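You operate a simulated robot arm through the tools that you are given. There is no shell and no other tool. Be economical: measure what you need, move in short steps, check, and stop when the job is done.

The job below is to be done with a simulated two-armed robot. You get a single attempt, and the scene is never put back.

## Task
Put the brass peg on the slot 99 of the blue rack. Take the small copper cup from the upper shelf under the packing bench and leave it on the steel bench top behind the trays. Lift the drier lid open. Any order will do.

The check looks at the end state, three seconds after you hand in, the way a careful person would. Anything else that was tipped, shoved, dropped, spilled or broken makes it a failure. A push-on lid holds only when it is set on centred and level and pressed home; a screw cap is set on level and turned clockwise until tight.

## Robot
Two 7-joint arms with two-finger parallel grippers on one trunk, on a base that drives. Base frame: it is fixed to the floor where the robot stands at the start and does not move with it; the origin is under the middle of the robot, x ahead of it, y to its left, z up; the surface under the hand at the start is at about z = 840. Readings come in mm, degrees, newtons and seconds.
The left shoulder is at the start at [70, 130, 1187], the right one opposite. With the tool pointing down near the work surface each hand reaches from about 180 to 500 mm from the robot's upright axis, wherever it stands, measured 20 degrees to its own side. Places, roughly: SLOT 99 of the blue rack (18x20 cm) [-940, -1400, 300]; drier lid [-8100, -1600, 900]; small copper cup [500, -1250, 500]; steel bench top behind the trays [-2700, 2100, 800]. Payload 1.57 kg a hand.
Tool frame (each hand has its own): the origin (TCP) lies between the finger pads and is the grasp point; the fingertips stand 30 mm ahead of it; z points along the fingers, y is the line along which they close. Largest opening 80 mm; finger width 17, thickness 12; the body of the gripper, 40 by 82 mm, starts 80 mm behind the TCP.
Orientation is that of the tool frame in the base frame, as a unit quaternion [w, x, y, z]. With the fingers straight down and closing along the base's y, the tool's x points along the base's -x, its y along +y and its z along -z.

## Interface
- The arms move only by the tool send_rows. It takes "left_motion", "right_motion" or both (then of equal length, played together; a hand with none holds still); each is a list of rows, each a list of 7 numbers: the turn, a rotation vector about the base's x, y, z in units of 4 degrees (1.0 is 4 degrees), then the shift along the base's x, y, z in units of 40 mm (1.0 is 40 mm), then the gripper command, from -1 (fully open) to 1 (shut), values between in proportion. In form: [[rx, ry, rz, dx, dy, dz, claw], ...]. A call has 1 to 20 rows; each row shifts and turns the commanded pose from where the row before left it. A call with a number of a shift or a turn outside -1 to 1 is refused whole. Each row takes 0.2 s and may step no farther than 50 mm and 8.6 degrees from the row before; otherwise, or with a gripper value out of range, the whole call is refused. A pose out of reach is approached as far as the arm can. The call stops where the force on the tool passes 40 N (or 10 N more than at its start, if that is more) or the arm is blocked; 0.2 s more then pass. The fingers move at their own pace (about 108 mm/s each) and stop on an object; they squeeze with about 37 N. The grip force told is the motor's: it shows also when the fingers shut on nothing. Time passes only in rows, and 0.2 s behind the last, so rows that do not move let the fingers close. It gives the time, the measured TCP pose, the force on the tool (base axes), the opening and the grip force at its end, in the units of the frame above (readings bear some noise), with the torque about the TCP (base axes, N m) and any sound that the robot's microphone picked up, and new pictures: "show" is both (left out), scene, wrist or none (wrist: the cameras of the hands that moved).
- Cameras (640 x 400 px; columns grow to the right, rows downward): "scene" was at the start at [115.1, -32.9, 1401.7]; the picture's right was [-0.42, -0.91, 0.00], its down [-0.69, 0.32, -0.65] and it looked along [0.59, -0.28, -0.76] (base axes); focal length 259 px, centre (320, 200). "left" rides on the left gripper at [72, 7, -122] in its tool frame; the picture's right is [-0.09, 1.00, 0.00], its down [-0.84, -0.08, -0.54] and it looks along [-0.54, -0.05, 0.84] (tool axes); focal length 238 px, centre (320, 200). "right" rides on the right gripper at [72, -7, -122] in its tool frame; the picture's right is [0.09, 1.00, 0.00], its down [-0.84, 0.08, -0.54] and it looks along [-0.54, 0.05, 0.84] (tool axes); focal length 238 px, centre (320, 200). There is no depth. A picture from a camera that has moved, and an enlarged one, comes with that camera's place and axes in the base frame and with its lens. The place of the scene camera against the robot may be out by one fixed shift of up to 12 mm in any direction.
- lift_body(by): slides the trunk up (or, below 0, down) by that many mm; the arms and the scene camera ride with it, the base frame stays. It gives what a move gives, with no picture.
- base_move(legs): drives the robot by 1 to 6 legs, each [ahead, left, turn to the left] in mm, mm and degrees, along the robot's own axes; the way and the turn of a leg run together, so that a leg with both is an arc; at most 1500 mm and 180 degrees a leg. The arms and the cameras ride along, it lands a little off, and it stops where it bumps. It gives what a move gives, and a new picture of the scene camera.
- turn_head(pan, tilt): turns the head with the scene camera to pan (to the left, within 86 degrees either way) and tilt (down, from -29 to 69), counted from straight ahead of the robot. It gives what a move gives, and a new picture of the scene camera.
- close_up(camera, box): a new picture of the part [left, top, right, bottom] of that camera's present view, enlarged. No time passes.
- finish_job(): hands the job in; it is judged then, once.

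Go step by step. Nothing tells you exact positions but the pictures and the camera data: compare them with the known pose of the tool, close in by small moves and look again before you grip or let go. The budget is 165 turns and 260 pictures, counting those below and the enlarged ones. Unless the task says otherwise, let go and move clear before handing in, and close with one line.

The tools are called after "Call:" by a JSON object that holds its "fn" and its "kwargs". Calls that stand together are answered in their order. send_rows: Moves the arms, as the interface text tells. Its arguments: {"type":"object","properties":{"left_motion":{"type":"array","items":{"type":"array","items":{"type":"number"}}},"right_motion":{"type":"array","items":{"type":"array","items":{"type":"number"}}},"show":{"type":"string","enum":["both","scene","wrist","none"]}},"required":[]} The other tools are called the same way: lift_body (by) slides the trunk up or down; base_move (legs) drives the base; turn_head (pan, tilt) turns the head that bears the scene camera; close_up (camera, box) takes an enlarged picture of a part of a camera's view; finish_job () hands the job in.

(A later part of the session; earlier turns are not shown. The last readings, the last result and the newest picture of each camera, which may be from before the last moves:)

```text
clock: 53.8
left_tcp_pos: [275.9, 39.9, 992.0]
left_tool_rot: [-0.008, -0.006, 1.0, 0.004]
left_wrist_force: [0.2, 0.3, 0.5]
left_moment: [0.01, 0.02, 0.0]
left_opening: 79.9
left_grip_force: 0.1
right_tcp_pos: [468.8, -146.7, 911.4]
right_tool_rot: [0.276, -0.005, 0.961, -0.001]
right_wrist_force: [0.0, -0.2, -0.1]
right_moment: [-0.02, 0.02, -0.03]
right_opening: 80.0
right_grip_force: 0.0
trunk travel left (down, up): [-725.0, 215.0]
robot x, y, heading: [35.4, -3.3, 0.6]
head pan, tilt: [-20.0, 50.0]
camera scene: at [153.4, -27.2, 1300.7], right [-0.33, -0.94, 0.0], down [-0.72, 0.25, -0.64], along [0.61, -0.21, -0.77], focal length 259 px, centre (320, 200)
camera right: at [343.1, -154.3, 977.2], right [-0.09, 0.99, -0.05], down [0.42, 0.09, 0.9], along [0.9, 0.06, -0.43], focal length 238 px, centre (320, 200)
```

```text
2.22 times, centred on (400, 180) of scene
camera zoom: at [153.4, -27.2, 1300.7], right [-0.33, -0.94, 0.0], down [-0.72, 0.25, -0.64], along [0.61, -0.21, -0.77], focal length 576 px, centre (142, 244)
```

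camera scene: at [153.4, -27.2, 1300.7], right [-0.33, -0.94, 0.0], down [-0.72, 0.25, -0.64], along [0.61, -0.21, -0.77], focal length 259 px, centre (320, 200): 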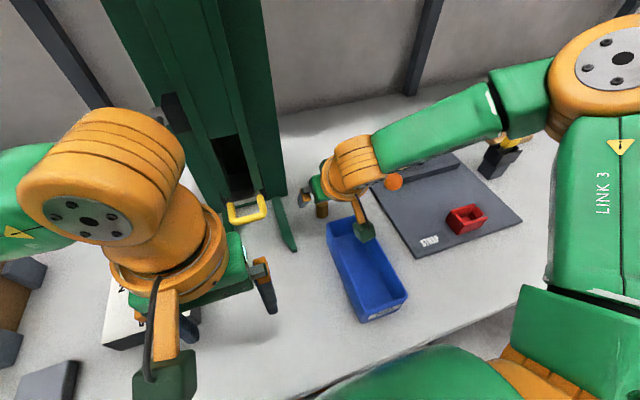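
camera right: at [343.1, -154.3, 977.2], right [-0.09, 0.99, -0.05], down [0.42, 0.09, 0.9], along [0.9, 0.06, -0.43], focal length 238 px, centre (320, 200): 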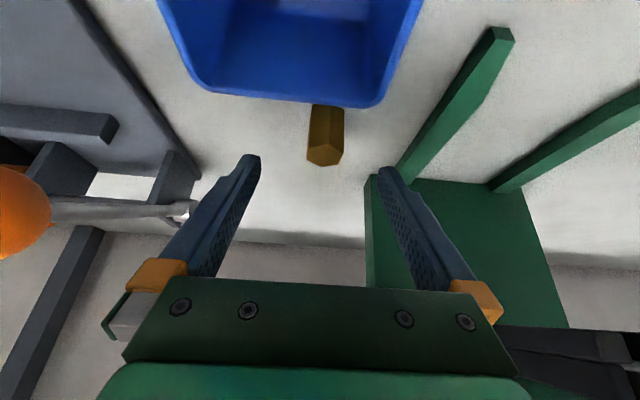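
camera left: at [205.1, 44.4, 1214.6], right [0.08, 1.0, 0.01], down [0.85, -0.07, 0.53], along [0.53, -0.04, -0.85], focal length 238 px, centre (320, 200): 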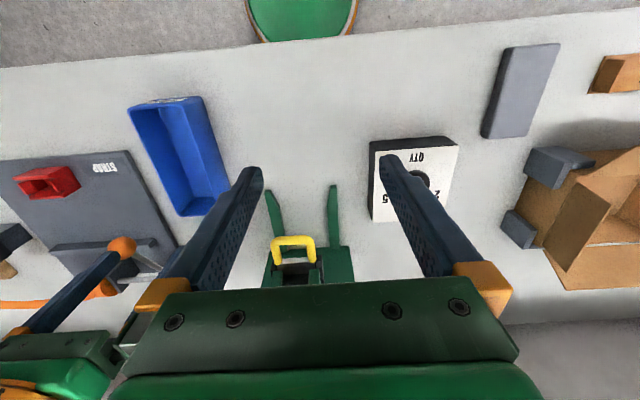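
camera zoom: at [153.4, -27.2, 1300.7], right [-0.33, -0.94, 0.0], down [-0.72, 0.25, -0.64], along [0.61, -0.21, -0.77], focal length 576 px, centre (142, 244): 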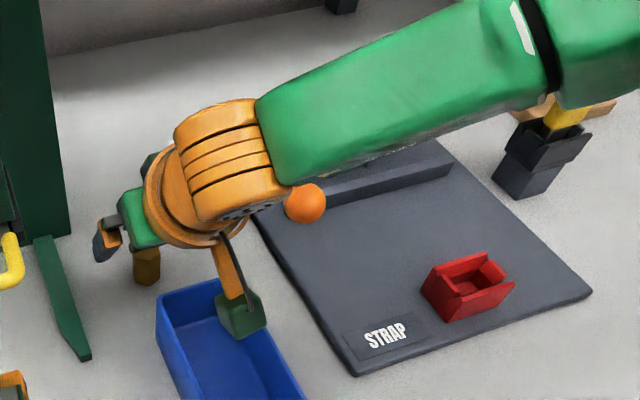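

The forearm would be nearly on the ball if I went lower like this. I'll restore the trunk height, reduce the tilt and drive about 50 mm closer so the forearm slopes down over the ball.

Call:
{"fn": "lift_body", "kwargs": {"by": 100}}

Call:
{"fn": "send_rows", "kwargs": {"left_motion": [[0, 0, 0, -0.8, 0, 0, -1], [0, 0, 0, -0.8, 0, 0, -1], [0, 0, 0, 0, 0, 0, -1]], "right_motion": [[0, 0, 0, -0.6, 0, 0.3, -1], [0, 0, 0, -0.7, 0, 0, -1], [0, 0, 0, 0, 0, 0, -1]], "show": "none"}}

Call:
{"fn": "base_move", "kwargs": {"legs": [[50, 0, 0]]}}

```text
clock: 55.1
left_tcp_pos: [275.9, 39.2, 1093.5]
left_tool_rot: [-0.008, -0.006, 1.0, 0.003]
left_wrist_force: [0.2, -0.4, 0.1]
left_moment: [-0.02, 0.04, -0.02]
left_opening: 80.2
left_grip_force: 0.2
right_tcp_pos: [467.7, -146.9, 1011.5]
right_tool_rot: [0.276, -0.005, 0.961, -0.002]
right_wrist_force: [-1.3, -0.4, 0.4]
right_moment: [0.0, 0.01, 0.0]
right_opening: 80.0
right_grip_force: 0.1
trunk travel left (down, up): [-825.0, 115.0]
robot x, y, heading: [37.3, -2.0, 0.9]
head pan, tilt: [-20.0, 50.0]
```

```text
clock: 55.6
left_tcp_pos: [237.6, 41.3, 1092.7]
left_tool_rot: [-0.003, -0.013, 1.0, 0.005]
left_wrist_force: [58.4, 14.7, 1.5]
left_moment: [-2.13, 8.11, -1.18]
left_opening: 79.7
left_grip_force: 0.0
right_tcp_pos: [433.5, -146.0, 1024.2]
right_tool_rot: [0.276, -0.005, 0.961, -0.001]
right_wrist_force: [1.0, 0.7, 0.0]
right_moment: [0.01, -0.02, 0.01]
right_opening: 79.9
right_grip_force: 0.1
trunk travel left (down, up): [-825.0, 115.0]
robot x, y, heading: [36.8, -1.4, 0.6]
head pan, tilt: [-20.0, 50.0]
stopped in row 2 (left hand): the force on the tool passed its limit at 221 N (the readings are from after the stop); the commanded pose is now the measured one
```

```text
clock: 56.4
left_tcp_pos: [246.2, 41.8, 1093.1]
left_tool_rot: [-0.002, -0.015, 1.0, 0.004]
left_wrist_force: [11.4, 2.8, -1.4]
left_moment: [-0.35, 1.42, -0.18]
left_opening: 80.1
left_grip_force: 0.1
right_tcp_pos: [442.2, -145.1, 1024.4]
right_tool_rot: [0.276, -0.005, 0.961, -0.001]
right_wrist_force: [0.7, -0.7, 0.4]
right_moment: [0.0, 0.0, 0.0]
right_opening: 80.1
right_grip_force: 0.0
trunk travel left (down, up): [-825.0, 115.0]
robot x, y, heading: [46.0, -3.2, 0.4]
head pan, tilt: [-20.0, 50.0]
stopped in leg 1: the force on the tool passed its limit at 74 N (the readings are from after the stop); the commanded pose is now the measured one
camera scene: at [158.4, -27.1, 1401.0], right [-0.33, -0.94, 0.0], down [-0.72, 0.25, -0.64], along [0.61, -0.21, -0.76], focal length 259 px, centre (320, 200)
```

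scene: 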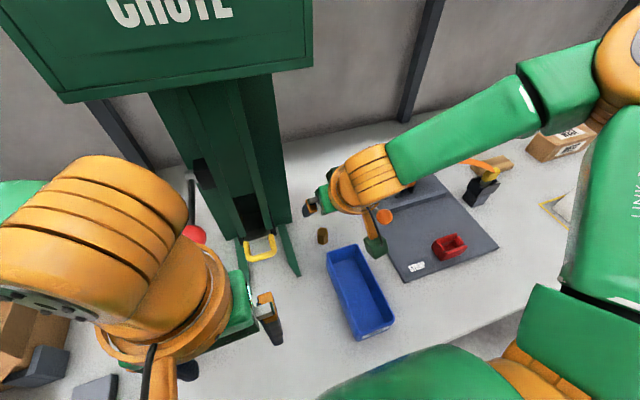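

The left hand was folded too close to the robot's own body. I move it forward and to the left, then finish the short drive.

Call:
{"fn": "send_rows", "kwargs": {"left_motion": [[0, 0, 0, 0.6, 0, 0.2, -1], [0, 0, 0, 0.3, 0.6, 0.2, -1], [0, 0, 0, 0, 1, 0, -1], [0, 0, 0, 0, 1, 0, -1], [0, 0, 0, 0, 0, 0, -1]], "show": "scene"}}

Call:
{"fn": "base_move", "kwargs": {"legs": [[40, 0, 0]]}}

```text
clock: 57.6
left_tcp_pos: [284.7, 143.1, 1108.2]
left_tool_rot: [-0.003, -0.014, 1.0, 0.005]
left_wrist_force: [-0.3, -0.4, 1.0]
left_moment: [0.0, 0.02, 0.0]
left_opening: 79.8
left_grip_force: 0.0
right_tcp_pos: [443.2, -146.7, 1024.0]
right_tool_rot: [0.276, -0.005, 0.961, 0.0]
right_wrist_force: [-0.5, 0.3, 0.4]
right_moment: [0.01, -0.02, 0.01]
right_opening: 80.2
right_grip_force: 0.0
trunk travel left (down, up): [-825.0, 115.0]
robot x, y, heading: [43.1, -1.7, 0.5]
head pan, tilt: [-20.0, 50.0]
camera scene: at [161.4, -28.0, 1400.7], right [-0.33, -0.94, 0.0], down [-0.72, 0.25, -0.64], along [0.61, -0.21, -0.77], focal length 259 px, centre (320, 200)
```

scene: 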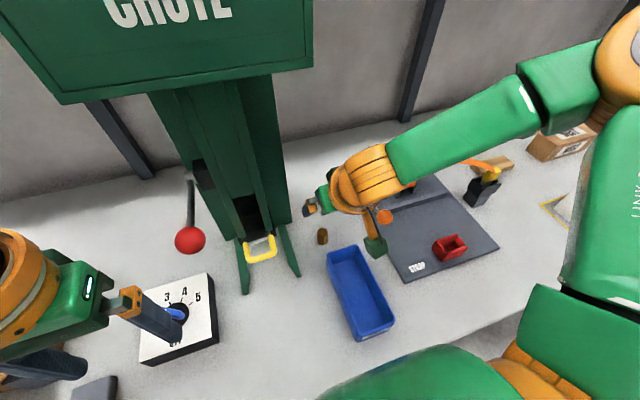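

```text
clock: 58.5
left_tcp_pos: [310.7, 144.0, 1107.2]
left_tool_rot: [-0.004, -0.015, 1.0, 0.004]
left_wrist_force: [0.3, -1.0, 0.3]
left_moment: [0.03, 0.0, 0.0]
left_opening: 80.2
left_grip_force: 0.0
right_tcp_pos: [469.0, -146.7, 1023.0]
right_tool_rot: [0.275, -0.004, 0.961, -0.001]
right_wrist_force: [-0.1, -0.1, -1.1]
right_moment: [-0.02, 0.04, -0.04]
right_opening: 79.9
right_grip_force: 0.1
trunk travel left (down, up): [-825.0, 115.0]
robot x, y, heading: [70.8, 0.7, 0.7]
head pan, tilt: [-20.0, 50.0]
stopped in leg 1: the robot was blocked; the commanded pose is now the measured one
camera scene: at [187.8, -26.4, 1400.6], right [-0.33, -0.94, 0.0], down [-0.72, 0.25, -0.64], along [0.61, -0.21, -0.77], focal length 259 px, centre (320, 200)
```

scene: 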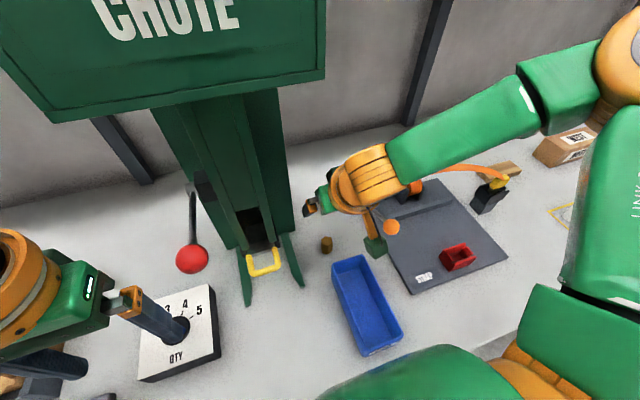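

The base now touches the bench and the chute lever has not moved. I lower the right hand part-way, then check the ball clearance.

Call:
{"fn": "send_rows", "kwargs": {"right_motion": [[0, 0, 0, 0.05, 0, -0.9, -1], [0, 0, 0, 0, 0, -0.9, -1], [0, 0, 0, 0, 0, -0.7, -1], [0, 0, 0, 0, 0, 0, -1]]}}

Call:
{"fn": "close_up", "kwargs": {"camera": "scene", "box": [290, 90, 510, 270]}}

```text
clock: 59.5
left_tcp_pos: [308.3, 144.7, 1109.4]
left_tool_rot: [-0.002, -0.014, 1.0, 0.005]
left_wrist_force: [-0.3, -0.4, 0.2]
left_moment: [-0.02, -0.02, 0.0]
left_opening: 80.1
left_grip_force: 0.2
right_tcp_pos: [470.5, -148.8, 927.7]
right_tool_rot: [0.276, -0.005, 0.961, -0.001]
right_wrist_force: [0.0, 0.2, -0.5]
right_moment: [-0.02, -0.01, -0.01]
right_opening: 80.0
right_grip_force: 0.0
right hand out of reach, approached as far as the arm can: row 3
trunk travel left (down, up): [-825.0, 115.0]
robot x, y, heading: [70.0, -1.9, 0.5]
head pan, tilt: [-20.0, 50.0]
camera scene: at [186.0, -26.6, 1400.8], right [-0.33, -0.94, 0.0], down [-0.72, 0.25, -0.64], along [0.61, -0.21, -0.77], focal length 259 px, centre (320, 200)
camera right: at [345.0, -156.1, 992.1], right [-0.09, 0.99, -0.05], down [0.42, 0.08, 0.9], along [0.9, 0.06, -0.43], focal length 238 px, centre (320, 200)
```

scene: 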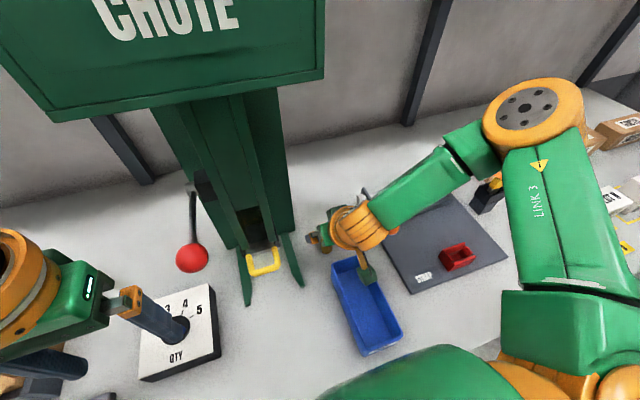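
right: 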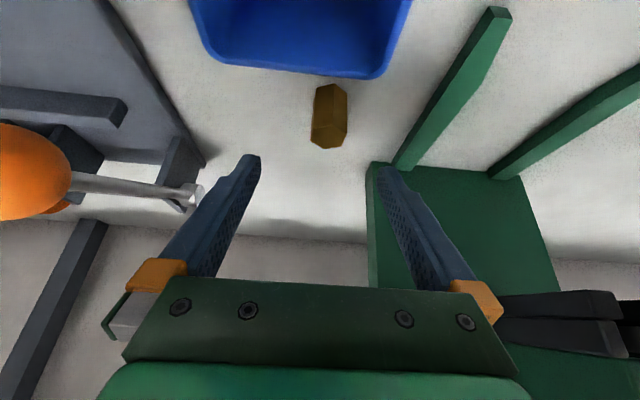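

```text
2.22 times, centred on (400, 180) of scene
camera zoom: at [186.0, -26.6, 1400.8], right [-0.33, -0.94, 0.0], down [-0.72, 0.25, -0.64], along [0.61, -0.21, -0.77], focal length 576 px, centre (142, 244)
```

zoom: 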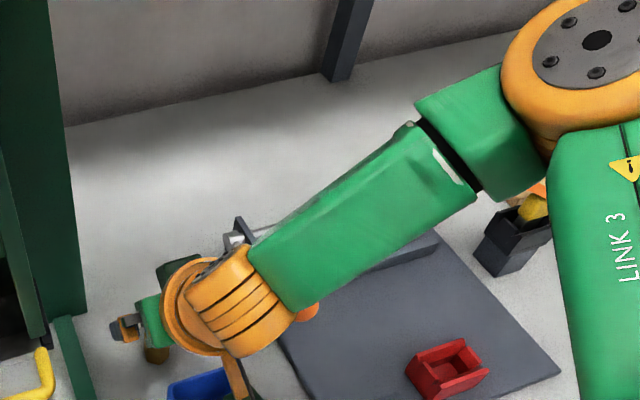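

The forearm now slopes steeply, well above the ball. I'll lower the trunk 45 mm, so the hand goes straight down round the peg.

Call:
{"fn": "lift_body", "kwargs": {"by": -45}}

Call:
{"fn": "send_rows", "kwargs": {"right_motion": [[0, 0, 0, 0.1, 0.1, 0, -1], [0, 0, 0, 0, 0, 0, -1]]}}

```text
clock: 60.4
left_tcp_pos: [308.0, 144.6, 1064.1]
left_tool_rot: [-0.004, -0.014, 1.0, 0.005]
left_wrist_force: [-0.2, 0.8, 1.0]
left_moment: [-0.03, -0.05, 0.0]
left_opening: 80.3
left_grip_force: 0.0
right_tcp_pos: [470.2, -148.9, 882.4]
right_tool_rot: [0.275, -0.005, 0.961, 0.0]
right_wrist_force: [-0.3, -0.2, 0.2]
right_moment: [0.02, 0.01, -0.01]
right_opening: 80.0
right_grip_force: 0.1
trunk travel left (down, up): [-780.0, 160.0]
robot x, y, heading: [71.3, 1.7, 0.6]
head pan, tilt: [-20.0, 50.0]
```

```text
clock: 61.0
left_tcp_pos: [308.5, 143.9, 1062.6]
left_tool_rot: [-0.003, -0.014, 1.0, 0.004]
left_wrist_force: [-0.7, -0.1, -0.5]
left_moment: [0.01, 0.0, 0.01]
left_opening: 80.0
left_grip_force: 0.1
right_tcp_pos: [474.8, -146.8, 886.0]
right_tool_rot: [0.274, -0.005, 0.962, -0.001]
right_wrist_force: [0.1, 0.1, -0.5]
right_moment: [-0.02, -0.01, -0.01]
right_opening: 79.8
right_grip_force: 0.0
right hand out of reach, approached as far as the arm can: row 1
trunk travel left (down, up): [-780.0, 160.0]
robot x, y, heading: [67.0, -0.7, 0.5]
head pan, tilt: [-20.0, 50.0]
camera scene: at [186.8, -26.6, 1355.7], right [-0.33, -0.94, 0.0], down [-0.72, 0.25, -0.64], along [0.61, -0.21, -0.77], focal length 259 px, centre (320, 200)
camera right: at [349.2, -154.7, 949.6], right [-0.09, 0.99, -0.05], down [0.42, 0.08, 0.9], along [0.9, 0.06, -0.43], focal length 238 px, centre (320, 200)
```

scene: 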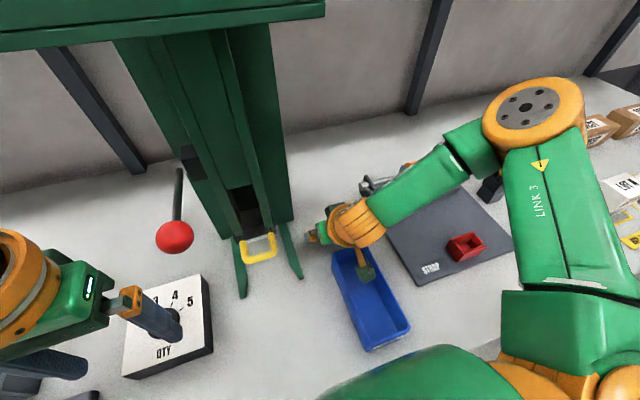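
right: 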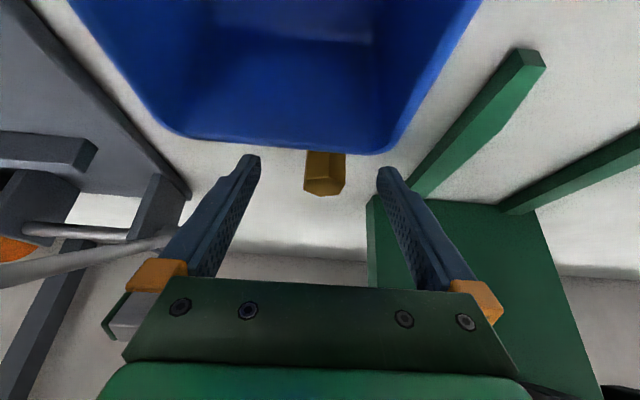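

Lower 12 mm more, then close.

Call:
{"fn": "lift_body", "kwargs": {"by": -12}}

Call:
{"fn": "send_rows", "kwargs": {"right_motion": [[0, 0, 0, 0, 0, 0, 0], [0, 0, 0, 0, 0, 0, 1], [0, 0, 0, 0, 0, 0, 1], [0, 0, 0, 0, 0, 0, 1]], "show": "wrist"}}

```text
clock: 61.6
left_tcp_pos: [309.5, 144.6, 1050.9]
left_tool_rot: [-0.003, -0.014, 1.0, 0.005]
left_wrist_force: [-0.6, -0.2, -0.1]
left_moment: [-0.03, 0.02, 0.01]
left_opening: 80.0
left_grip_force: 0.0
right_tcp_pos: [474.0, -146.1, 872.8]
right_tool_rot: [0.275, -0.005, 0.961, -0.001]
right_wrist_force: [-0.2, -0.4, 0.2]
right_moment: [0.05, 0.0, 0.03]
right_opening: 80.0
right_grip_force: 0.0
trunk travel left (down, up): [-768.0, 172.0]
robot x, y, heading: [68.9, 2.3, 0.5]
head pan, tilt: [-20.0, 50.0]
```

```text
clock: 62.6
left_tcp_pos: [309.5, 143.6, 1052.8]
left_tool_rot: [-0.004, -0.014, 1.0, 0.004]
left_wrist_force: [0.0, -1.4, 0.0]
left_moment: [0.01, -0.02, -0.01]
left_opening: 80.0
left_grip_force: 0.1
right_tcp_pos: [474.9, -146.5, 872.9]
right_tool_rot: [0.275, -0.004, 0.961, 0.0]
right_wrist_force: [0.9, -0.3, 2.3]
right_moment: [0.07, -0.03, -0.02]
right_opening: 27.2
right_grip_force: 37.1
trunk travel left (down, up): [-768.0, 172.0]
robot x, y, heading: [69.8, -3.9, 0.8]
head pan, tilt: [-20.0, 50.0]
camera right: at [349.2, -154.7, 937.7], right [-0.09, 0.99, -0.05], down [0.42, 0.08, 0.9], along [0.9, 0.06, -0.43], focal length 238 px, centre (320, 200)
```

right: 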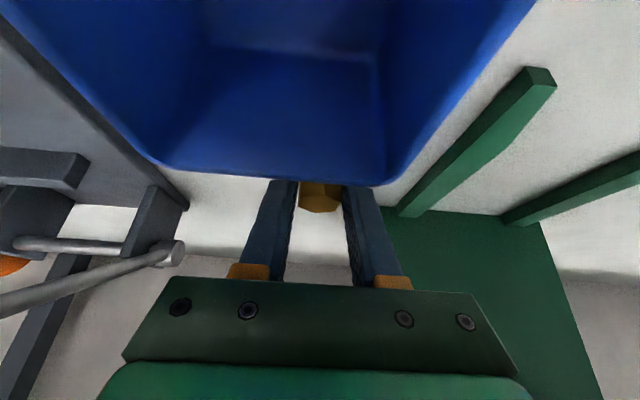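

The peg is gripped (27 mm). I lift it with the trunk, back out from the bench, and drive toward the rack.

Call:
{"fn": "lift_body", "kwargs": {"by": 130}}

Call:
{"fn": "base_move", "kwargs": {"legs": [[-470, 0, 0], [0, 0, -90.5], [500, -400, 0]]}}

Call:
{"fn": "turn_head", "kwargs": {"pan": -15, "tilt": 40}}

```text
clock: 64.2
left_tcp_pos: [309.5, 142.9, 1180.9]
left_tool_rot: [-0.004, -0.013, 1.0, 0.004]
left_wrist_force: [-1.5, 0.4, 1.0]
left_moment: [-0.05, 0.0, -0.03]
left_opening: 80.1
left_grip_force: 0.0
right_tcp_pos: [474.9, -145.7, 1002.6]
right_tool_rot: [0.275, -0.005, 0.961, 0.0]
right_wrist_force: [0.3, 0.6, -1.7]
right_moment: [0.02, 0.03, 0.04]
right_opening: 27.2
right_grip_force: 36.8
trunk travel left (down, up): [-898.0, 42.0]
robot x, y, heading: [67.1, -4.3, 0.8]
head pan, tilt: [-20.0, 50.0]
```

```text
clock: 74.0
left_tcp_pos: [-664.1, -744.4, 1181.4]
left_tool_rot: [0.002, 0.706, 0.708, 0.005]
left_wrist_force: [0.1, 0.3, 0.7]
left_moment: [0.0, 0.02, 0.01]
left_opening: 79.9
left_grip_force: 0.1
right_tcp_pos: [-958.6, -903.1, 1002.8]
right_tool_rot: [0.193, 0.684, 0.675, -0.198]
right_wrist_force: [0.1, 0.5, -2.2]
right_moment: [0.03, 0.02, -0.01]
right_opening: 27.2
right_grip_force: 37.0
trunk travel left (down, up): [-898.0, 42.0]
robot x, y, heading: [-806.2, -502.9, -90.7]
head pan, tilt: [-20.0, 50.0]
camera scene: at [-837.3, -623.2, 1473.8], right [-0.93, 0.35, 0.0], down [0.27, 0.72, -0.64], along [-0.23, -0.6, -0.77], focal length 259 px, centre (320, 200)
```

scene: 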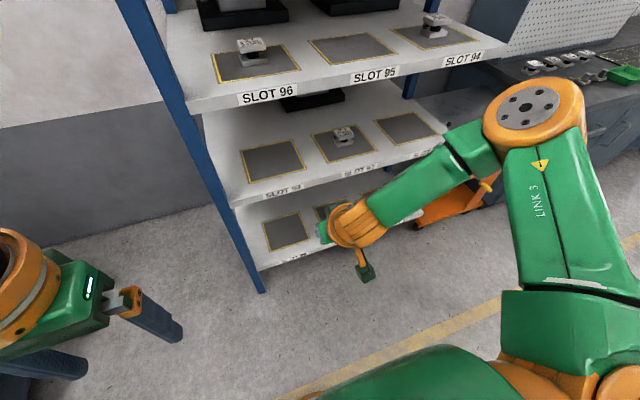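

```text
clock: 74.7
left_tcp_pos: [-665.3, -745.5, 1180.2]
left_tool_rot: [0.0, 0.706, 0.708, 0.005]
left_wrist_force: [-0.1, -0.2, 0.3]
left_moment: [0.03, -0.03, -0.01]
left_opening: 80.1
left_grip_force: 0.2
right_tcp_pos: [-959.1, -902.9, 1002.6]
right_tool_rot: [0.192, 0.684, 0.675, -0.196]
right_wrist_force: [1.0, 0.1, -2.1]
right_moment: [0.0, -0.01, 0.01]
right_opening: 27.0
right_grip_force: 36.6
trunk travel left (down, up): [-898.0, 42.0]
robot x, y, heading: [-802.6, -502.3, -91.0]
head pan, tilt: [-15.0, 40.0]
camera scene: at [-834.1, -634.3, 1487.8], right [-0.96, 0.27, 0.0], down [0.18, 0.62, -0.77], along [-0.21, -0.74, -0.64], focal length 259 px, centre (320, 200)
```

scene: 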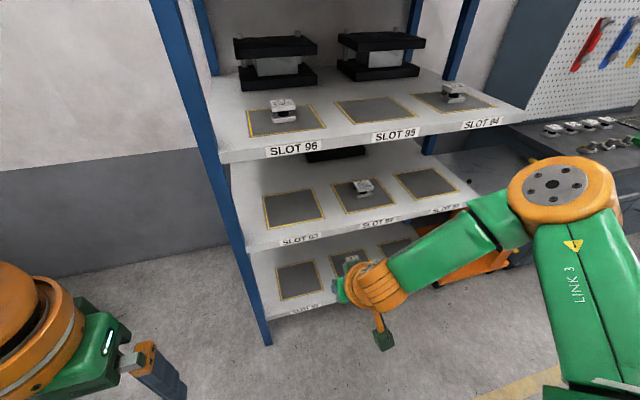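

I lower the trunk in front of the rack and look at slot 99 again before driving in.

Call:
{"fn": "lift_body", "kwargs": {"by": -300}}

Call:
{"fn": "lift_body", "kwargs": {"by": -290}}

Call:
{"fn": "turn_head", "kwargs": {"pan": -10, "tilt": 35}}

Call:
{"fn": "send_rows", "kwargs": {"right_motion": [[0, 0, 0, 0, 0, 0, 1]], "show": "wrist"}}

```text
clock: 77.7
left_tcp_pos: [-665.5, -745.9, 882.7]
left_tool_rot: [0.001, 0.706, 0.708, 0.006]
left_wrist_force: [-0.1, 0.0, 0.2]
left_moment: [0.02, 0.01, 0.02]
left_opening: 80.2
left_grip_force: 0.1
right_tcp_pos: [-959.7, -903.9, 702.0]
right_tool_rot: [0.192, 0.684, 0.675, -0.196]
right_wrist_force: [-1.0, 0.4, -1.1]
right_moment: [-0.01, 0.0, 0.05]
right_opening: 27.1
right_grip_force: 37.0
trunk travel left (down, up): [-598.0, 342.0]
robot x, y, heading: [-803.3, -500.8, -91.0]
head pan, tilt: [-15.0, 40.0]
```

```text
clock: 80.7
left_tcp_pos: [-664.6, -745.1, 591.3]
left_tool_rot: [0.001, 0.706, 0.709, 0.005]
left_wrist_force: [-0.4, -0.3, 0.9]
left_moment: [-0.03, 0.01, 0.02]
left_opening: 79.9
left_grip_force: 0.1
right_tcp_pos: [-959.8, -903.4, 412.9]
right_tool_rot: [0.192, 0.684, 0.675, -0.196]
right_wrist_force: [0.1, 1.0, -1.7]
right_moment: [0.01, -0.01, -0.04]
right_opening: 27.0
right_grip_force: 37.2
trunk travel left (down, up): [-308.0, 632.0]
robot x, y, heading: [-808.0, -501.8, -90.5]
head pan, tilt: [-15.0, 40.0]
```

```text
clock: 81.3
left_tcp_pos: [-666.2, -744.9, 590.5]
left_tool_rot: [0.001, 0.706, 0.709, 0.006]
left_wrist_force: [-0.4, -0.4, 0.5]
left_moment: [0.0, 0.02, 0.0]
left_opening: 80.0
left_grip_force: 0.0
right_tcp_pos: [-960.2, -903.3, 411.5]
right_tool_rot: [0.192, 0.685, 0.675, -0.197]
right_wrist_force: [0.2, -1.2, -1.6]
right_moment: [0.01, 0.03, 0.02]
right_opening: 27.3
right_grip_force: 36.8
trunk travel left (down, up): [-308.0, 632.0]
robot x, y, heading: [-801.3, -504.0, -90.8]
head pan, tilt: [-10.0, 35.0]
camera scene: at [-827.5, -638.9, 905.3], right [-0.98, 0.19, 0.0], down [0.11, 0.56, -0.82], along [-0.15, -0.8, -0.57], focal length 259 px, centre (320, 200)
```

scene: 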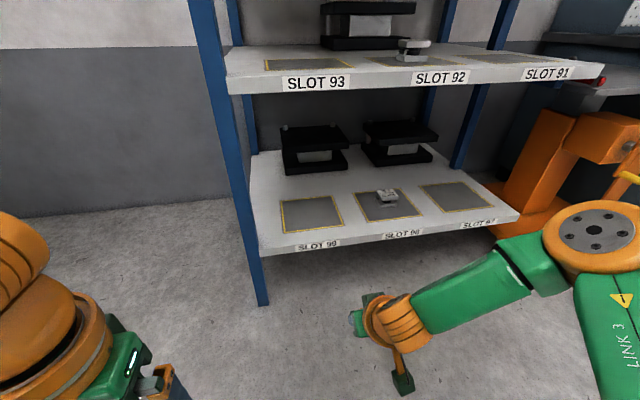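

```text
clock: 81.7
left_tcp_pos: [-665.7, -745.2, 589.6]
left_tool_rot: [0.001, 0.706, 0.708, 0.006]
left_wrist_force: [0.7, -0.4, -0.5]
left_moment: [-0.02, 0.0, 0.02]
left_opening: 80.2
left_grip_force: 0.1
right_tcp_pos: [-959.3, -903.5, 412.1]
right_tool_rot: [0.192, 0.685, 0.675, -0.197]
right_wrist_force: [0.4, 0.9, -2.3]
right_moment: [-0.02, -0.01, 0.02]
right_opening: 27.2
right_grip_force: 36.4
trunk travel left (down, up): [-308.0, 632.0]
robot x, y, heading: [-803.7, -502.3, -90.8]
head pan, tilt: [-10.0, 35.0]
camera right: at [-964.2, -778.2, 477.5], right [1.0, 0.06, -0.05], down [0.07, -0.42, 0.9], along [0.04, -0.9, -0.43], focal length 238 px, centre (320, 200)
```

right: 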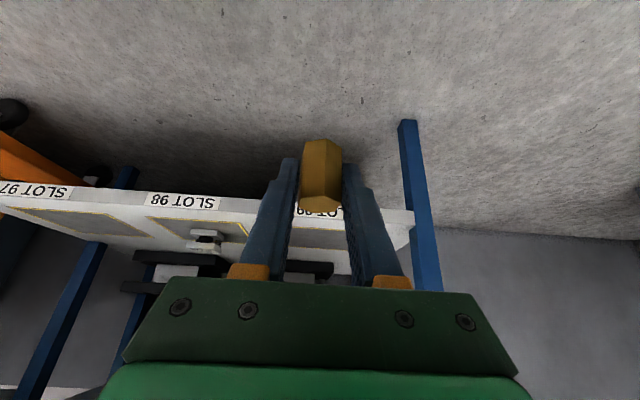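

The mat centre is at about (-935, -1403) and the peg is well held. I shift the left hand out of the post's way and drive in most of the way.

Call:
{"fn": "send_rows", "kwargs": {"left_motion": [[0, 0, 0, 1, 0, 0, -1], [0, 0, 0, 1, 0, 0, -1], [0, 0, 0, 0, 0, 0, -1]], "show": "none"}}

Call:
{"fn": "base_move", "kwargs": {"legs": [[400, 27, 0]]}}

Call:
{"fn": "send_rows", "kwargs": {"right_motion": [[0, 0, 0, 0, 0, 0, 1]], "show": "wrist"}}

```text
clock: 82.5
left_tcp_pos: [-584.0, -743.6, 590.6]
left_tool_rot: [0.0, 0.706, 0.708, 0.005]
left_wrist_force: [0.1, 0.1, 0.4]
left_moment: [-0.01, -0.01, 0.01]
left_opening: 80.1
left_grip_force: 0.1
right_tcp_pos: [-959.4, -902.7, 412.3]
right_tool_rot: [0.191, 0.685, 0.675, -0.196]
right_wrist_force: [0.2, -0.3, -1.1]
right_moment: [0.01, 0.03, 0.0]
right_opening: 27.2
right_grip_force: 37.3
trunk travel left (down, up): [-308.0, 632.0]
robot x, y, heading: [-804.2, -500.1, -90.9]
head pan, tilt: [-10.0, 35.0]
```

```text
clock: 85.0
left_tcp_pos: [-564.0, -1144.0, 589.6]
left_tool_rot: [0.001, 0.706, 0.708, 0.006]
left_wrist_force: [0.7, 0.0, 0.8]
left_moment: [0.02, 0.0, 0.0]
left_opening: 79.9
left_grip_force: 0.0
right_tcp_pos: [-938.4, -1303.8, 412.5]
right_tool_rot: [0.191, 0.684, 0.676, -0.197]
right_wrist_force: [0.6, 0.2, -1.6]
right_moment: [0.03, 0.01, -0.04]
right_opening: 27.3
right_grip_force: 37.2
trunk travel left (down, up): [-308.0, 632.0]
robot x, y, heading: [-785.3, -900.9, -90.9]
head pan, tilt: [-10.0, 35.0]
camera scene: at [-806.6, -1039.4, 905.3], right [-0.98, 0.19, 0.0], down [0.11, 0.56, -0.82], along [-0.15, -0.8, -0.57], focal length 259 px, centre (320, 200)
```

scene: 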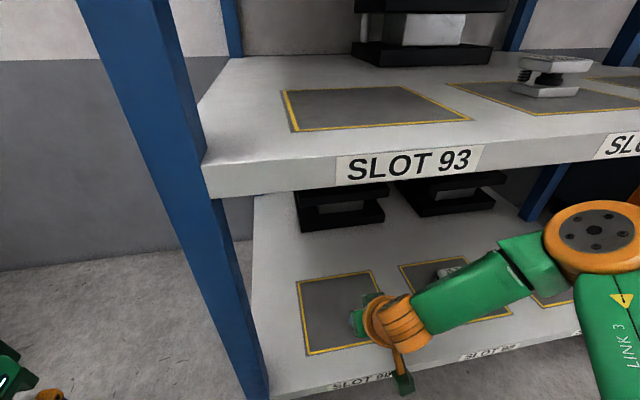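

```text
clock: 85.4
left_tcp_pos: [-563.1, -1143.4, 590.5]
left_tool_rot: [0.0, 0.706, 0.708, 0.006]
left_wrist_force: [0.4, 1.0, -0.4]
left_moment: [-0.03, 0.01, 0.01]
left_opening: 80.1
left_grip_force: 0.2
right_tcp_pos: [-939.2, -1304.7, 412.9]
right_tool_rot: [0.192, 0.685, 0.675, -0.197]
right_wrist_force: [0.0, 0.1, -2.2]
right_moment: [0.02, -0.01, -0.01]
right_opening: 27.3
right_grip_force: 36.9
trunk travel left (down, up): [-308.0, 632.0]
robot x, y, heading: [-784.1, -900.8, -91.0]
head pan, tilt: [-10.0, 35.0]
camera right: at [-943.4, -1178.5, 477.5], right [1.0, 0.06, -0.05], down [0.07, -0.43, 0.9], along [0.04, -0.9, -0.43], focal length 238 px, centre (320, 200)
```

right: 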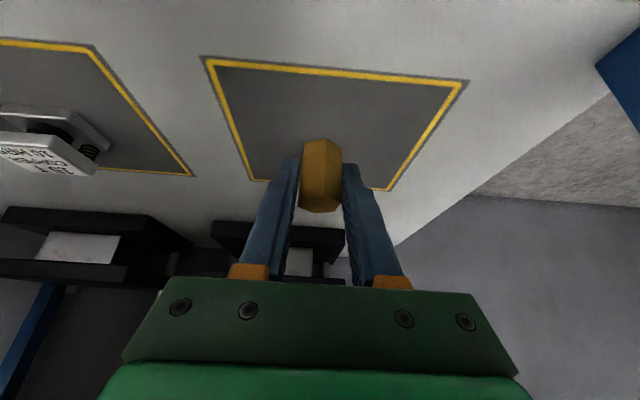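

I lower to keep the elbow under the next shelf, then drive the last 85 mm so the peg is over the mat centre (-928, -1388).

Call:
{"fn": "lift_body", "kwargs": {"by": -45}}

Call:
{"fn": "base_move", "kwargs": {"legs": [[84, 12, 0]]}}

Call:
{"fn": "send_rows", "kwargs": {"right_motion": [[0, 0, 0, 0, 0, 0, 1]], "show": "wrist"}}

```text
clock: 86.3
left_tcp_pos: [-562.9, -1144.0, 544.9]
left_tool_rot: [0.002, 0.706, 0.708, 0.006]
left_wrist_force: [1.3, -0.9, 0.6]
left_moment: [-0.01, -0.01, -0.05]
left_opening: 79.8
left_grip_force: 0.1
right_tcp_pos: [-938.7, -1304.3, 367.8]
right_tool_rot: [0.192, 0.684, 0.676, -0.196]
right_wrist_force: [-0.7, -0.1, -1.4]
right_moment: [0.0, -0.02, 0.0]
right_opening: 27.2
right_grip_force: 37.4
trunk travel left (down, up): [-263.0, 677.0]
robot x, y, heading: [-782.9, -902.5, -90.8]
head pan, tilt: [-10.0, 35.0]
```

```text
clock: 87.4
left_tcp_pos: [-551.5, -1230.0, 544.8]
left_tool_rot: [0.0, 0.705, 0.709, 0.006]
left_wrist_force: [0.4, 0.0, 0.1]
left_moment: [-0.03, 0.04, -0.02]
left_opening: 79.9
left_grip_force: 0.1
right_tcp_pos: [-927.4, -1390.1, 367.7]
right_tool_rot: [0.192, 0.684, 0.675, -0.197]
right_wrist_force: [-0.5, 0.2, -1.4]
right_moment: [0.03, -0.01, -0.01]
right_opening: 27.1
right_grip_force: 37.0
trunk travel left (down, up): [-263.0, 677.0]
robot x, y, heading: [-770.4, -985.3, -90.6]
head pan, tilt: [-10.0, 35.0]
camera scene: at [-795.6, -1125.4, 860.3], right [-0.98, 0.19, 0.0], down [0.11, 0.56, -0.82], along [-0.15, -0.8, -0.57], focal length 259 px, centre (320, 200)
```

scene: 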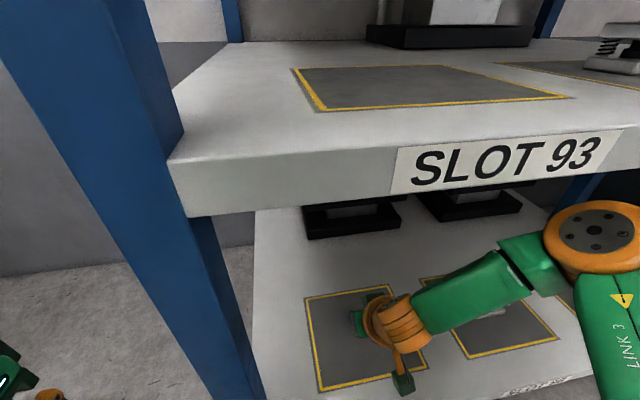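

```text
clock: 87.8
left_tcp_pos: [-552.0, -1229.9, 545.0]
left_tool_rot: [0.001, 0.705, 0.709, 0.006]
left_wrist_force: [-0.8, -0.5, 0.0]
left_moment: [-0.02, -0.02, 0.0]
left_opening: 80.2
left_grip_force: 0.0
right_tcp_pos: [-927.1, -1389.9, 367.9]
right_tool_rot: [0.192, 0.684, 0.675, -0.197]
right_wrist_force: [-0.3, 0.1, -1.1]
right_moment: [0.02, 0.01, 0.0]
right_opening: 27.0
right_grip_force: 37.9
trunk travel left (down, up): [-263.0, 677.0]
robot x, y, heading: [-772.4, -991.3, -91.0]
head pan, tilt: [-10.0, 35.0]
camera right: at [-932.2, -1264.6, 432.5], right [1.0, 0.06, -0.05], down [0.07, -0.42, 0.9], along [0.04, -0.9, -0.43], focal length 238 px, centre (320, 200)
```

right: 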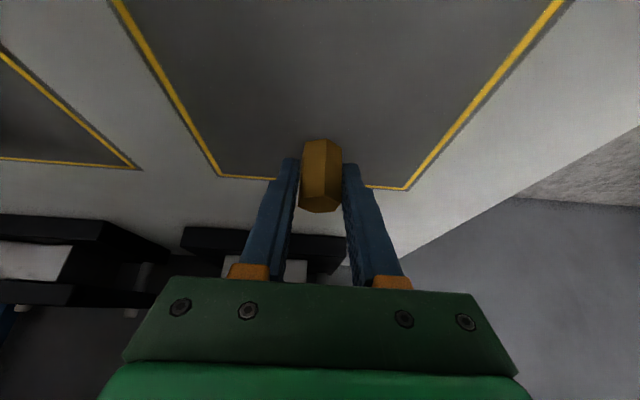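

The peg is inside the mat. I lower gently, watching the force.

Call:
{"fn": "lift_body", "kwargs": {"by": -20}}

Call:
{"fn": "lift_body", "kwargs": {"by": -6}}

Call:
{"fn": "lift_body", "kwargs": {"by": -3}}

Call:
{"fn": "lift_body", "kwargs": {"by": -3}}

```text
clock: 88.5
left_tcp_pos: [-551.7, -1229.3, 524.9]
left_tool_rot: [0.0, 0.705, 0.709, 0.006]
left_wrist_force: [0.3, 0.6, -0.4]
left_moment: [-0.01, 0.0, 0.0]
left_opening: 80.0
left_grip_force: 0.0
right_tcp_pos: [-927.5, -1389.7, 348.1]
right_tool_rot: [0.192, 0.684, 0.675, -0.197]
right_wrist_force: [-0.6, 0.5, -2.5]
right_moment: [0.0, 0.02, 0.0]
right_opening: 27.1
right_grip_force: 36.8
trunk travel left (down, up): [-243.0, 697.0]
robot x, y, heading: [-772.5, -990.1, -90.8]
head pan, tilt: [-10.0, 35.0]
```

```text
clock: 89.0
left_tcp_pos: [-551.5, -1229.1, 520.3]
left_tool_rot: [0.0, 0.705, 0.709, 0.006]
left_wrist_force: [-0.5, -0.3, 0.3]
left_moment: [0.02, 0.03, 0.0]
left_opening: 79.7
left_grip_force: 0.1
right_tcp_pos: [-926.5, -1389.8, 341.3]
right_tool_rot: [0.192, 0.685, 0.675, -0.197]
right_wrist_force: [0.0, 0.7, -1.8]
right_moment: [0.02, -0.04, 0.0]
right_opening: 26.9
right_grip_force: 37.2
trunk travel left (down, up): [-237.0, 703.0]
robot x, y, heading: [-769.1, -987.5, -90.6]
head pan, tilt: [-10.0, 35.0]
```

```text
clock: 89.5
left_tcp_pos: [-551.0, -1230.2, 516.3]
left_tool_rot: [0.0, 0.705, 0.709, 0.006]
left_wrist_force: [0.1, -1.4, 0.0]
left_moment: [0.03, -0.04, -0.03]
left_opening: 80.2
left_grip_force: 0.1
right_tcp_pos: [-927.1, -1390.1, 337.2]
right_tool_rot: [0.192, 0.684, 0.675, -0.197]
right_wrist_force: [-1.2, 0.1, -1.2]
right_moment: [0.03, -0.01, 0.01]
right_opening: 27.2
right_grip_force: 36.6
trunk travel left (down, up): [-234.0, 706.0]
robot x, y, heading: [-773.4, -985.1, -90.7]
head pan, tilt: [-10.0, 35.0]
```

```text
clock: 90.0
left_tcp_pos: [-552.0, -1228.6, 512.8]
left_tool_rot: [0.001, 0.706, 0.709, 0.006]
left_wrist_force: [-0.4, 0.5, -0.4]
left_moment: [0.02, 0.02, -0.02]
left_opening: 79.9
left_grip_force: 0.0
right_tcp_pos: [-928.1, -1390.7, 335.1]
right_tool_rot: [0.192, 0.684, 0.676, -0.196]
right_wrist_force: [0.9, -0.5, -1.6]
right_moment: [0.02, 0.02, -0.01]
right_opening: 27.3
right_grip_force: 36.8
trunk travel left (down, up): [-231.0, 709.0]
robot x, y, heading: [-773.3, -987.9, -90.5]
head pan, tilt: [-10.0, 35.0]
```

Call:
{"fn": "lift_body", "kwargs": {"by": -3}}

Call:
{"fn": "send_rows", "kwargs": {"right_motion": [[0, 0, 0, 0, 0, 0, 1]], "show": "wrist"}}

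Call:
{"fn": "close_up", "kwargs": {"camera": "right", "box": [240, 110, 400, 230]}}

```text
clock: 90.6
left_tcp_pos: [-550.3, -1228.8, 511.1]
left_tool_rot: [0.001, 0.706, 0.709, 0.006]
left_wrist_force: [0.0, -0.5, 0.3]
left_moment: [0.0, -0.04, 0.01]
left_opening: 79.9
left_grip_force: 0.1
right_tcp_pos: [-927.6, -1388.7, 332.3]
right_tool_rot: [0.193, 0.685, 0.675, -0.197]
right_wrist_force: [0.6, 0.1, 1.1]
right_moment: [0.01, -0.05, -0.05]
right_opening: 27.4
right_grip_force: 37.0
trunk travel left (down, up): [-228.0, 712.0]
robot x, y, heading: [-775.2, -989.1, -90.7]
head pan, tilt: [-10.0, 35.0]
```

```text
clock: 91.0
left_tcp_pos: [-551.2, -1229.1, 510.8]
left_tool_rot: [0.001, 0.705, 0.709, 0.005]
left_wrist_force: [0.3, 0.1, -0.7]
left_moment: [-0.01, 0.0, 0.01]
left_opening: 80.1
left_grip_force: 0.0
right_tcp_pos: [-927.9, -1390.5, 333.1]
right_tool_rot: [0.193, 0.684, 0.675, -0.198]
right_wrist_force: [0.7, -1.2, 1.7]
right_moment: [-0.05, -0.05, 0.0]
right_opening: 27.2
right_grip_force: 36.9
trunk travel left (down, up): [-228.0, 712.0]
robot x, y, heading: [-773.6, -990.3, -90.7]
head pan, tilt: [-10.0, 35.0]
camera right: at [-932.1, -1264.6, 397.7], right [1.0, 0.06, -0.05], down [0.07, -0.42, 0.9], along [0.04, -0.9, -0.43], focal length 238 px, centre (320, 200)
```

right: 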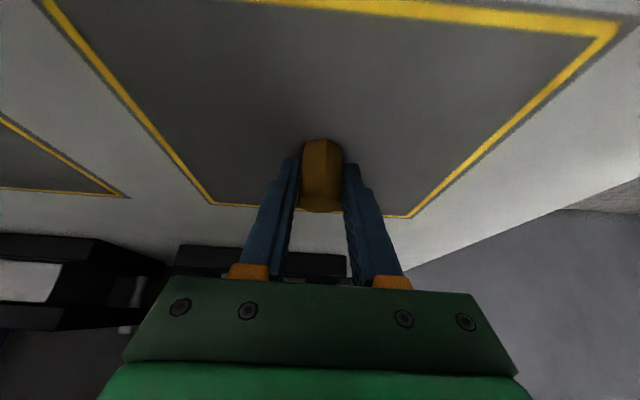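

```text
3.33 times, centred on (320, 170) of right
camera zoom: at [-932.1, -1264.6, 397.7], right [1.0, 0.06, -0.05], down [0.07, -0.42, 0.9], along [0.04, -0.9, -0.43], focal length 794 px, centre (320, 300)
```

zoom: 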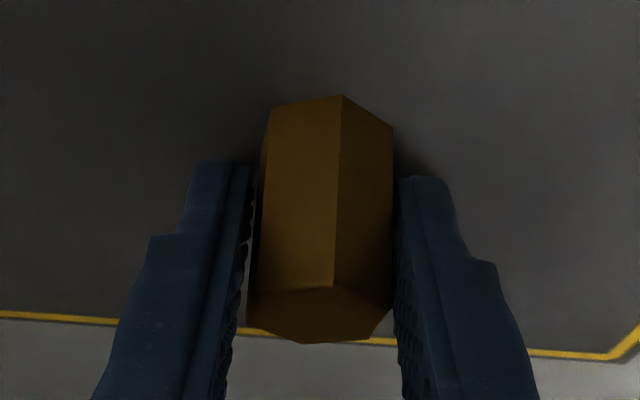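

The peg touches the shelf. I release, and pull straight back with the fingers open on both sides.

Call:
{"fn": "send_rows", "kwargs": {"right_motion": [[0, 0, 0, 0, 0, 0, 0], [0, 0, 0, 0, 0, 0, -1], [0, 0, 0, 0, 0, 0, -1], [0, 0, 0, 0, 0, 0, -1], [0, 0, 0, 0, 0.2, 0.15, -1], [0, 0, 0, 0, 0.3, 0.2, -1], [0, 0, 0, 0, 0.4, 0.2, -1]], "show": "wrist"}}

```text
clock: 92.6
left_tcp_pos: [-552.2, -1229.1, 510.0]
left_tool_rot: [0.001, 0.706, 0.708, 0.006]
left_wrist_force: [0.7, -0.9, 0.0]
left_moment: [-0.01, 0.02, 0.02]
left_opening: 80.1
left_grip_force: 0.1
right_tcp_pos: [-927.3, -1355.7, 355.1]
right_tool_rot: [0.192, 0.685, 0.675, -0.197]
right_wrist_force: [0.2, 0.2, -0.4]
right_moment: [0.01, -0.02, -0.04]
right_opening: 79.8
right_grip_force: 0.0
trunk travel left (down, up): [-228.0, 712.0]
robot x, y, heading: [-770.8, -989.9, -90.6]
head pan, tilt: [-10.0, 35.0]
camera right: at [-932.7, -1229.6, 419.9], right [1.0, 0.06, -0.05], down [0.07, -0.42, 0.9], along [0.04, -0.9, -0.43], focal length 238 px, centre (320, 200)
```

right: 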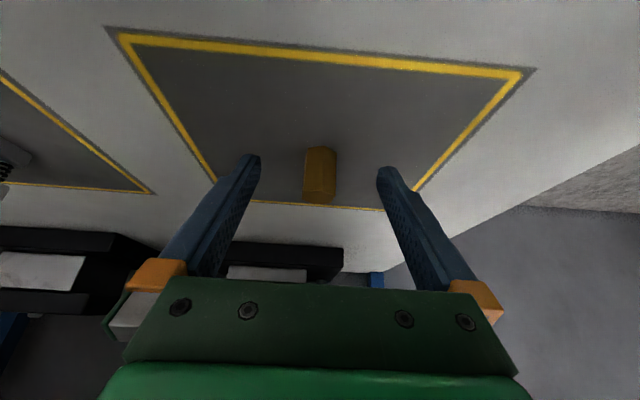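

The peg stands alone on slot 99. I back away and drive to face the bench's right end for the copper cup.

Call:
{"fn": "base_move", "kwargs": {"legs": [[-500, 0, 0], [0, 0, 90.6], [380, 0, 0], [0, -640, 0]]}}

Call:
{"fn": "turn_head", "kwargs": {"pan": -5, "tilt": 15}}

```text
clock: 104.5
left_tcp_pos: [-169.5, -947.9, 510.6]
left_tool_rot: [-0.004, 0.018, 1.0, 0.005]
left_wrist_force: [-0.4, -0.3, 0.1]
left_moment: [0.04, -0.01, -0.03]
left_opening: 80.1
left_grip_force: 0.1
right_tcp_pos: [-59.7, -1329.6, 355.6]
right_tool_rot: [0.275, 0.026, 0.961, -0.009]
right_wrist_force: [-0.7, 0.0, -0.2]
right_moment: [0.01, -0.03, -0.01]
right_opening: 79.8
right_grip_force: 0.1
trunk travel left (down, up): [-228.0, 712.0]
robot x, y, heading: [-422.8, -1157.6, -3.0]
head pan, tilt: [-10.0, 35.0]
camera scene: at [-289.6, -1181.8, 825.4], right [-0.23, -0.97, 0.0], down [-0.56, 0.13, -0.82], along [0.8, -0.19, -0.57], focal length 259 px, centre (320, 200)
```

scene: 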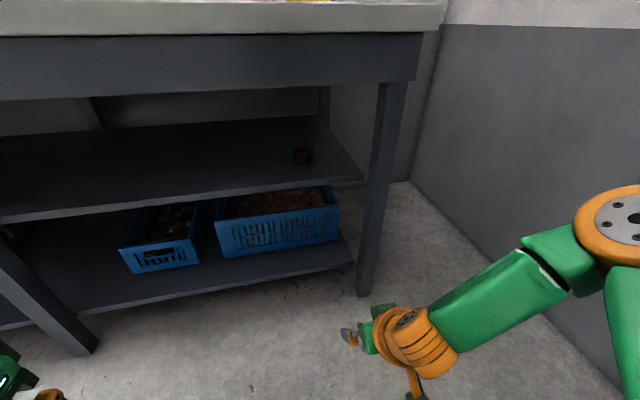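

```text
clock: 105.3
left_tcp_pos: [-168.6, -948.3, 509.9]
left_tool_rot: [-0.003, 0.019, 1.0, 0.005]
left_wrist_force: [0.7, -0.1, -0.7]
left_moment: [0.02, -0.02, 0.0]
left_opening: 80.0
left_grip_force: 0.1
right_tcp_pos: [-58.5, -1329.7, 354.5]
right_tool_rot: [0.274, 0.026, 0.961, -0.008]
right_wrist_force: [0.7, -0.4, 0.9]
right_moment: [-0.02, 0.01, 0.0]
right_opening: 80.1
right_grip_force: 0.2
trunk travel left (down, up): [-228.0, 712.0]
robot x, y, heading: [-418.7, -1162.3, -3.0]
head pan, tilt: [-5.0, 15.0]
camera scene: at [-282.9, -1174.9, 857.3], right [-0.14, -0.99, 0.0], down [-0.26, 0.04, -0.97], along [0.96, -0.14, -0.26], focal length 259 px, centre (320, 200)
```

scene: 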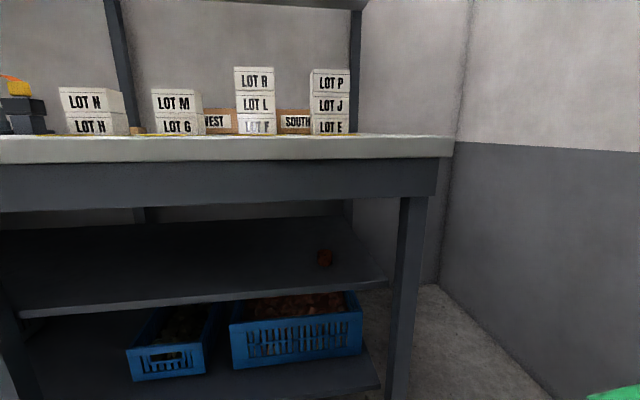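

The front leg stands just right of the cup, so the right forearm would foul it. I'll use the left arm instead; I pitch the left hand toward horizontal and extend it here in free space.

Call:
{"fn": "send_rows", "kwargs": {"left_motion": [[0, -1, 0, 0.4, -0.1, 0, -1], [0, -1, 0, 0.4, -0.1, 0, -1], [0, -1, 0, 0.4, -0.1, 0, -1], [0, -1, 0, 0.4, -0.1, 0, -1], [0, -1, 0, 0.4, -0.1, 0, -1], [0, -1, 0, 0.4, -0.1, 0, -1], [0, -1, 0, 0.4, -0.1, 0, -1], [0, -1, 0, 0.4, -0.1, 0, -1], [0, -1, 0, 0.4, -0.1, 0, -1], [0, -1, 0, 0.4, -0.1, 0, -1], [0, -1, 0, 0.4, -0.1, 0, -1], [0, -1, 0, 0.4, -0.1, 0, -1], [0, -1, 0, 0.4, -0.1, 0, -1], [0, -1, 0, 0.4, -0.1, 0, -1], [0, -1, 0, 0.4, -0.1, 0, -1], [0, 0, 0, 0, 0, 0, -1]], "show": "none"}}

Call:
{"fn": "turn_head", "kwargs": {"pan": 15, "tilt": 45}}

```text
clock: 108.7
left_tcp_pos: [71.3, -1009.1, 510.6]
left_tool_rot: [0.497, 0.013, 0.867, 0.014]
left_wrist_force: [-0.2, 0.3, -0.7]
left_moment: [-0.01, -0.04, -0.01]
left_opening: 80.1
left_grip_force: 0.0
right_tcp_pos: [-59.1, -1329.2, 354.9]
right_tool_rot: [0.274, 0.027, 0.961, -0.009]
right_wrist_force: [0.1, 0.2, 0.3]
right_moment: [-0.01, 0.01, 0.0]
right_opening: 80.1
right_grip_force: 0.0
trunk travel left (down, up): [-228.0, 712.0]
robot x, y, heading: [-420.9, -1158.2, -2.8]
head pan, tilt: [-5.0, 15.0]
```

```text
clock: 109.6
left_tcp_pos: [71.0, -1006.5, 511.0]
left_tool_rot: [0.497, 0.013, 0.868, 0.014]
left_wrist_force: [-0.7, -0.6, -0.7]
left_moment: [-0.01, -0.02, 0.03]
left_opening: 79.9
left_grip_force: 0.1
right_tcp_pos: [-59.9, -1329.8, 355.2]
right_tool_rot: [0.275, 0.027, 0.961, -0.009]
right_wrist_force: [0.2, 0.4, -0.6]
right_moment: [0.04, 0.01, -0.02]
right_opening: 80.0
right_grip_force: 0.1
trunk travel left (down, up): [-228.0, 712.0]
robot x, y, heading: [-419.0, -1157.4, -3.2]
head pan, tilt: [15.0, 45.0]
camera scene: at [-295.7, -1145.0, 810.7], right [0.2, -0.98, 0.0], down [-0.69, -0.14, -0.71], along [0.69, 0.14, -0.71], focal length 259 px, centre (320, 200)
```

scene: 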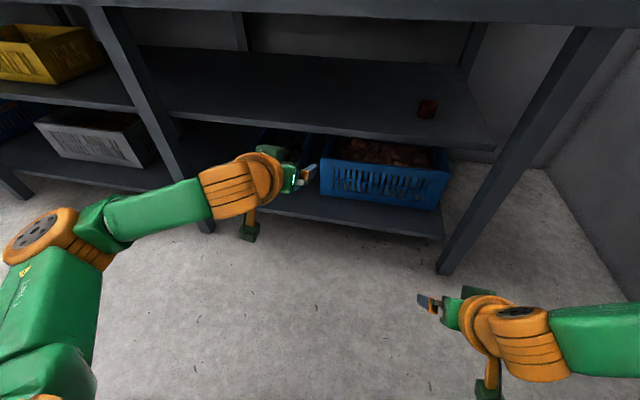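

The left arm extends well, with its elbow behind the bench front. I align sideways with the cup next.

Call:
{"fn": "base_move", "kwargs": {"legs": [[0, 0, 3], [0, -306, 0]]}}

Call:
{"fn": "send_rows", "kwargs": {"left_motion": [[0, 0, 0, 0, 0, 0.4, -1], [0, 0, 0, 0, 0, 0, -1]], "show": "wrist"}}

```text
clock: 112.1
left_tcp_pos: [62.6, -1287.8, 511.5]
left_tool_rot: [0.496, -0.012, 0.868, 0.028]
left_wrist_force: [0.3, -0.7, 0.5]
left_moment: [0.02, 0.02, -0.04]
left_opening: 80.3
left_grip_force: 0.0
right_tcp_pos: [-50.8, -1617.2, 355.4]
right_tool_rot: [0.275, -0.001, 0.961, -0.001]
right_wrist_force: [0.9, -0.1, 0.7]
right_moment: [0.0, -0.03, 0.0]
right_opening: 79.7
right_grip_force: 0.0
trunk travel left (down, up): [-228.0, 712.0]
robot x, y, heading: [-422.0, -1466.0, 0.2]
head pan, tilt: [15.0, 45.0]
camera scene: at [-296.6, -1445.7, 810.6], right [0.26, -0.97, 0.0], down [-0.68, -0.19, -0.71], along [0.68, 0.19, -0.71], focal length 259 px, centre (320, 200)
```

scene: 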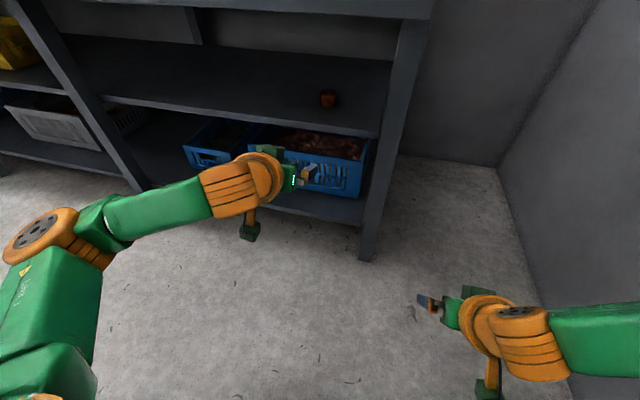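

```text
clock: 112.7
left_tcp_pos: [61.3, -1288.6, 528.0]
left_tool_rot: [0.496, -0.011, 0.868, 0.028]
left_wrist_force: [0.4, -0.2, -0.1]
left_moment: [-0.01, 0.01, -0.01]
left_opening: 80.3
left_grip_force: 0.1
right_tcp_pos: [-50.8, -1616.4, 354.2]
right_tool_rot: [0.275, -0.001, 0.962, -0.001]
right_wrist_force: [-0.6, 0.6, -0.6]
right_moment: [0.06, 0.02, -0.03]
right_opening: 80.2
right_grip_force: 0.1
trunk travel left (down, up): [-228.0, 712.0]
robot x, y, heading: [-419.3, -1466.4, 0.4]
head pan, tilt: [15.0, 45.0]
camera left: at [-79.6, -1287.7, 526.7], right [0.0, 0.99, 0.12], down [-0.04, -0.12, 0.99], along [1.0, 0.0, 0.04], focal length 238 px, centre (320, 200)
```

left: 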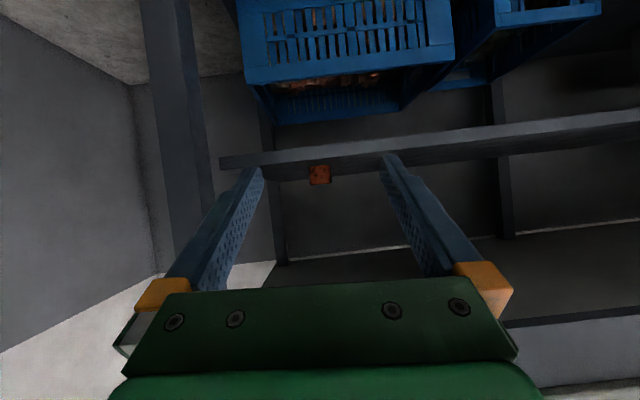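

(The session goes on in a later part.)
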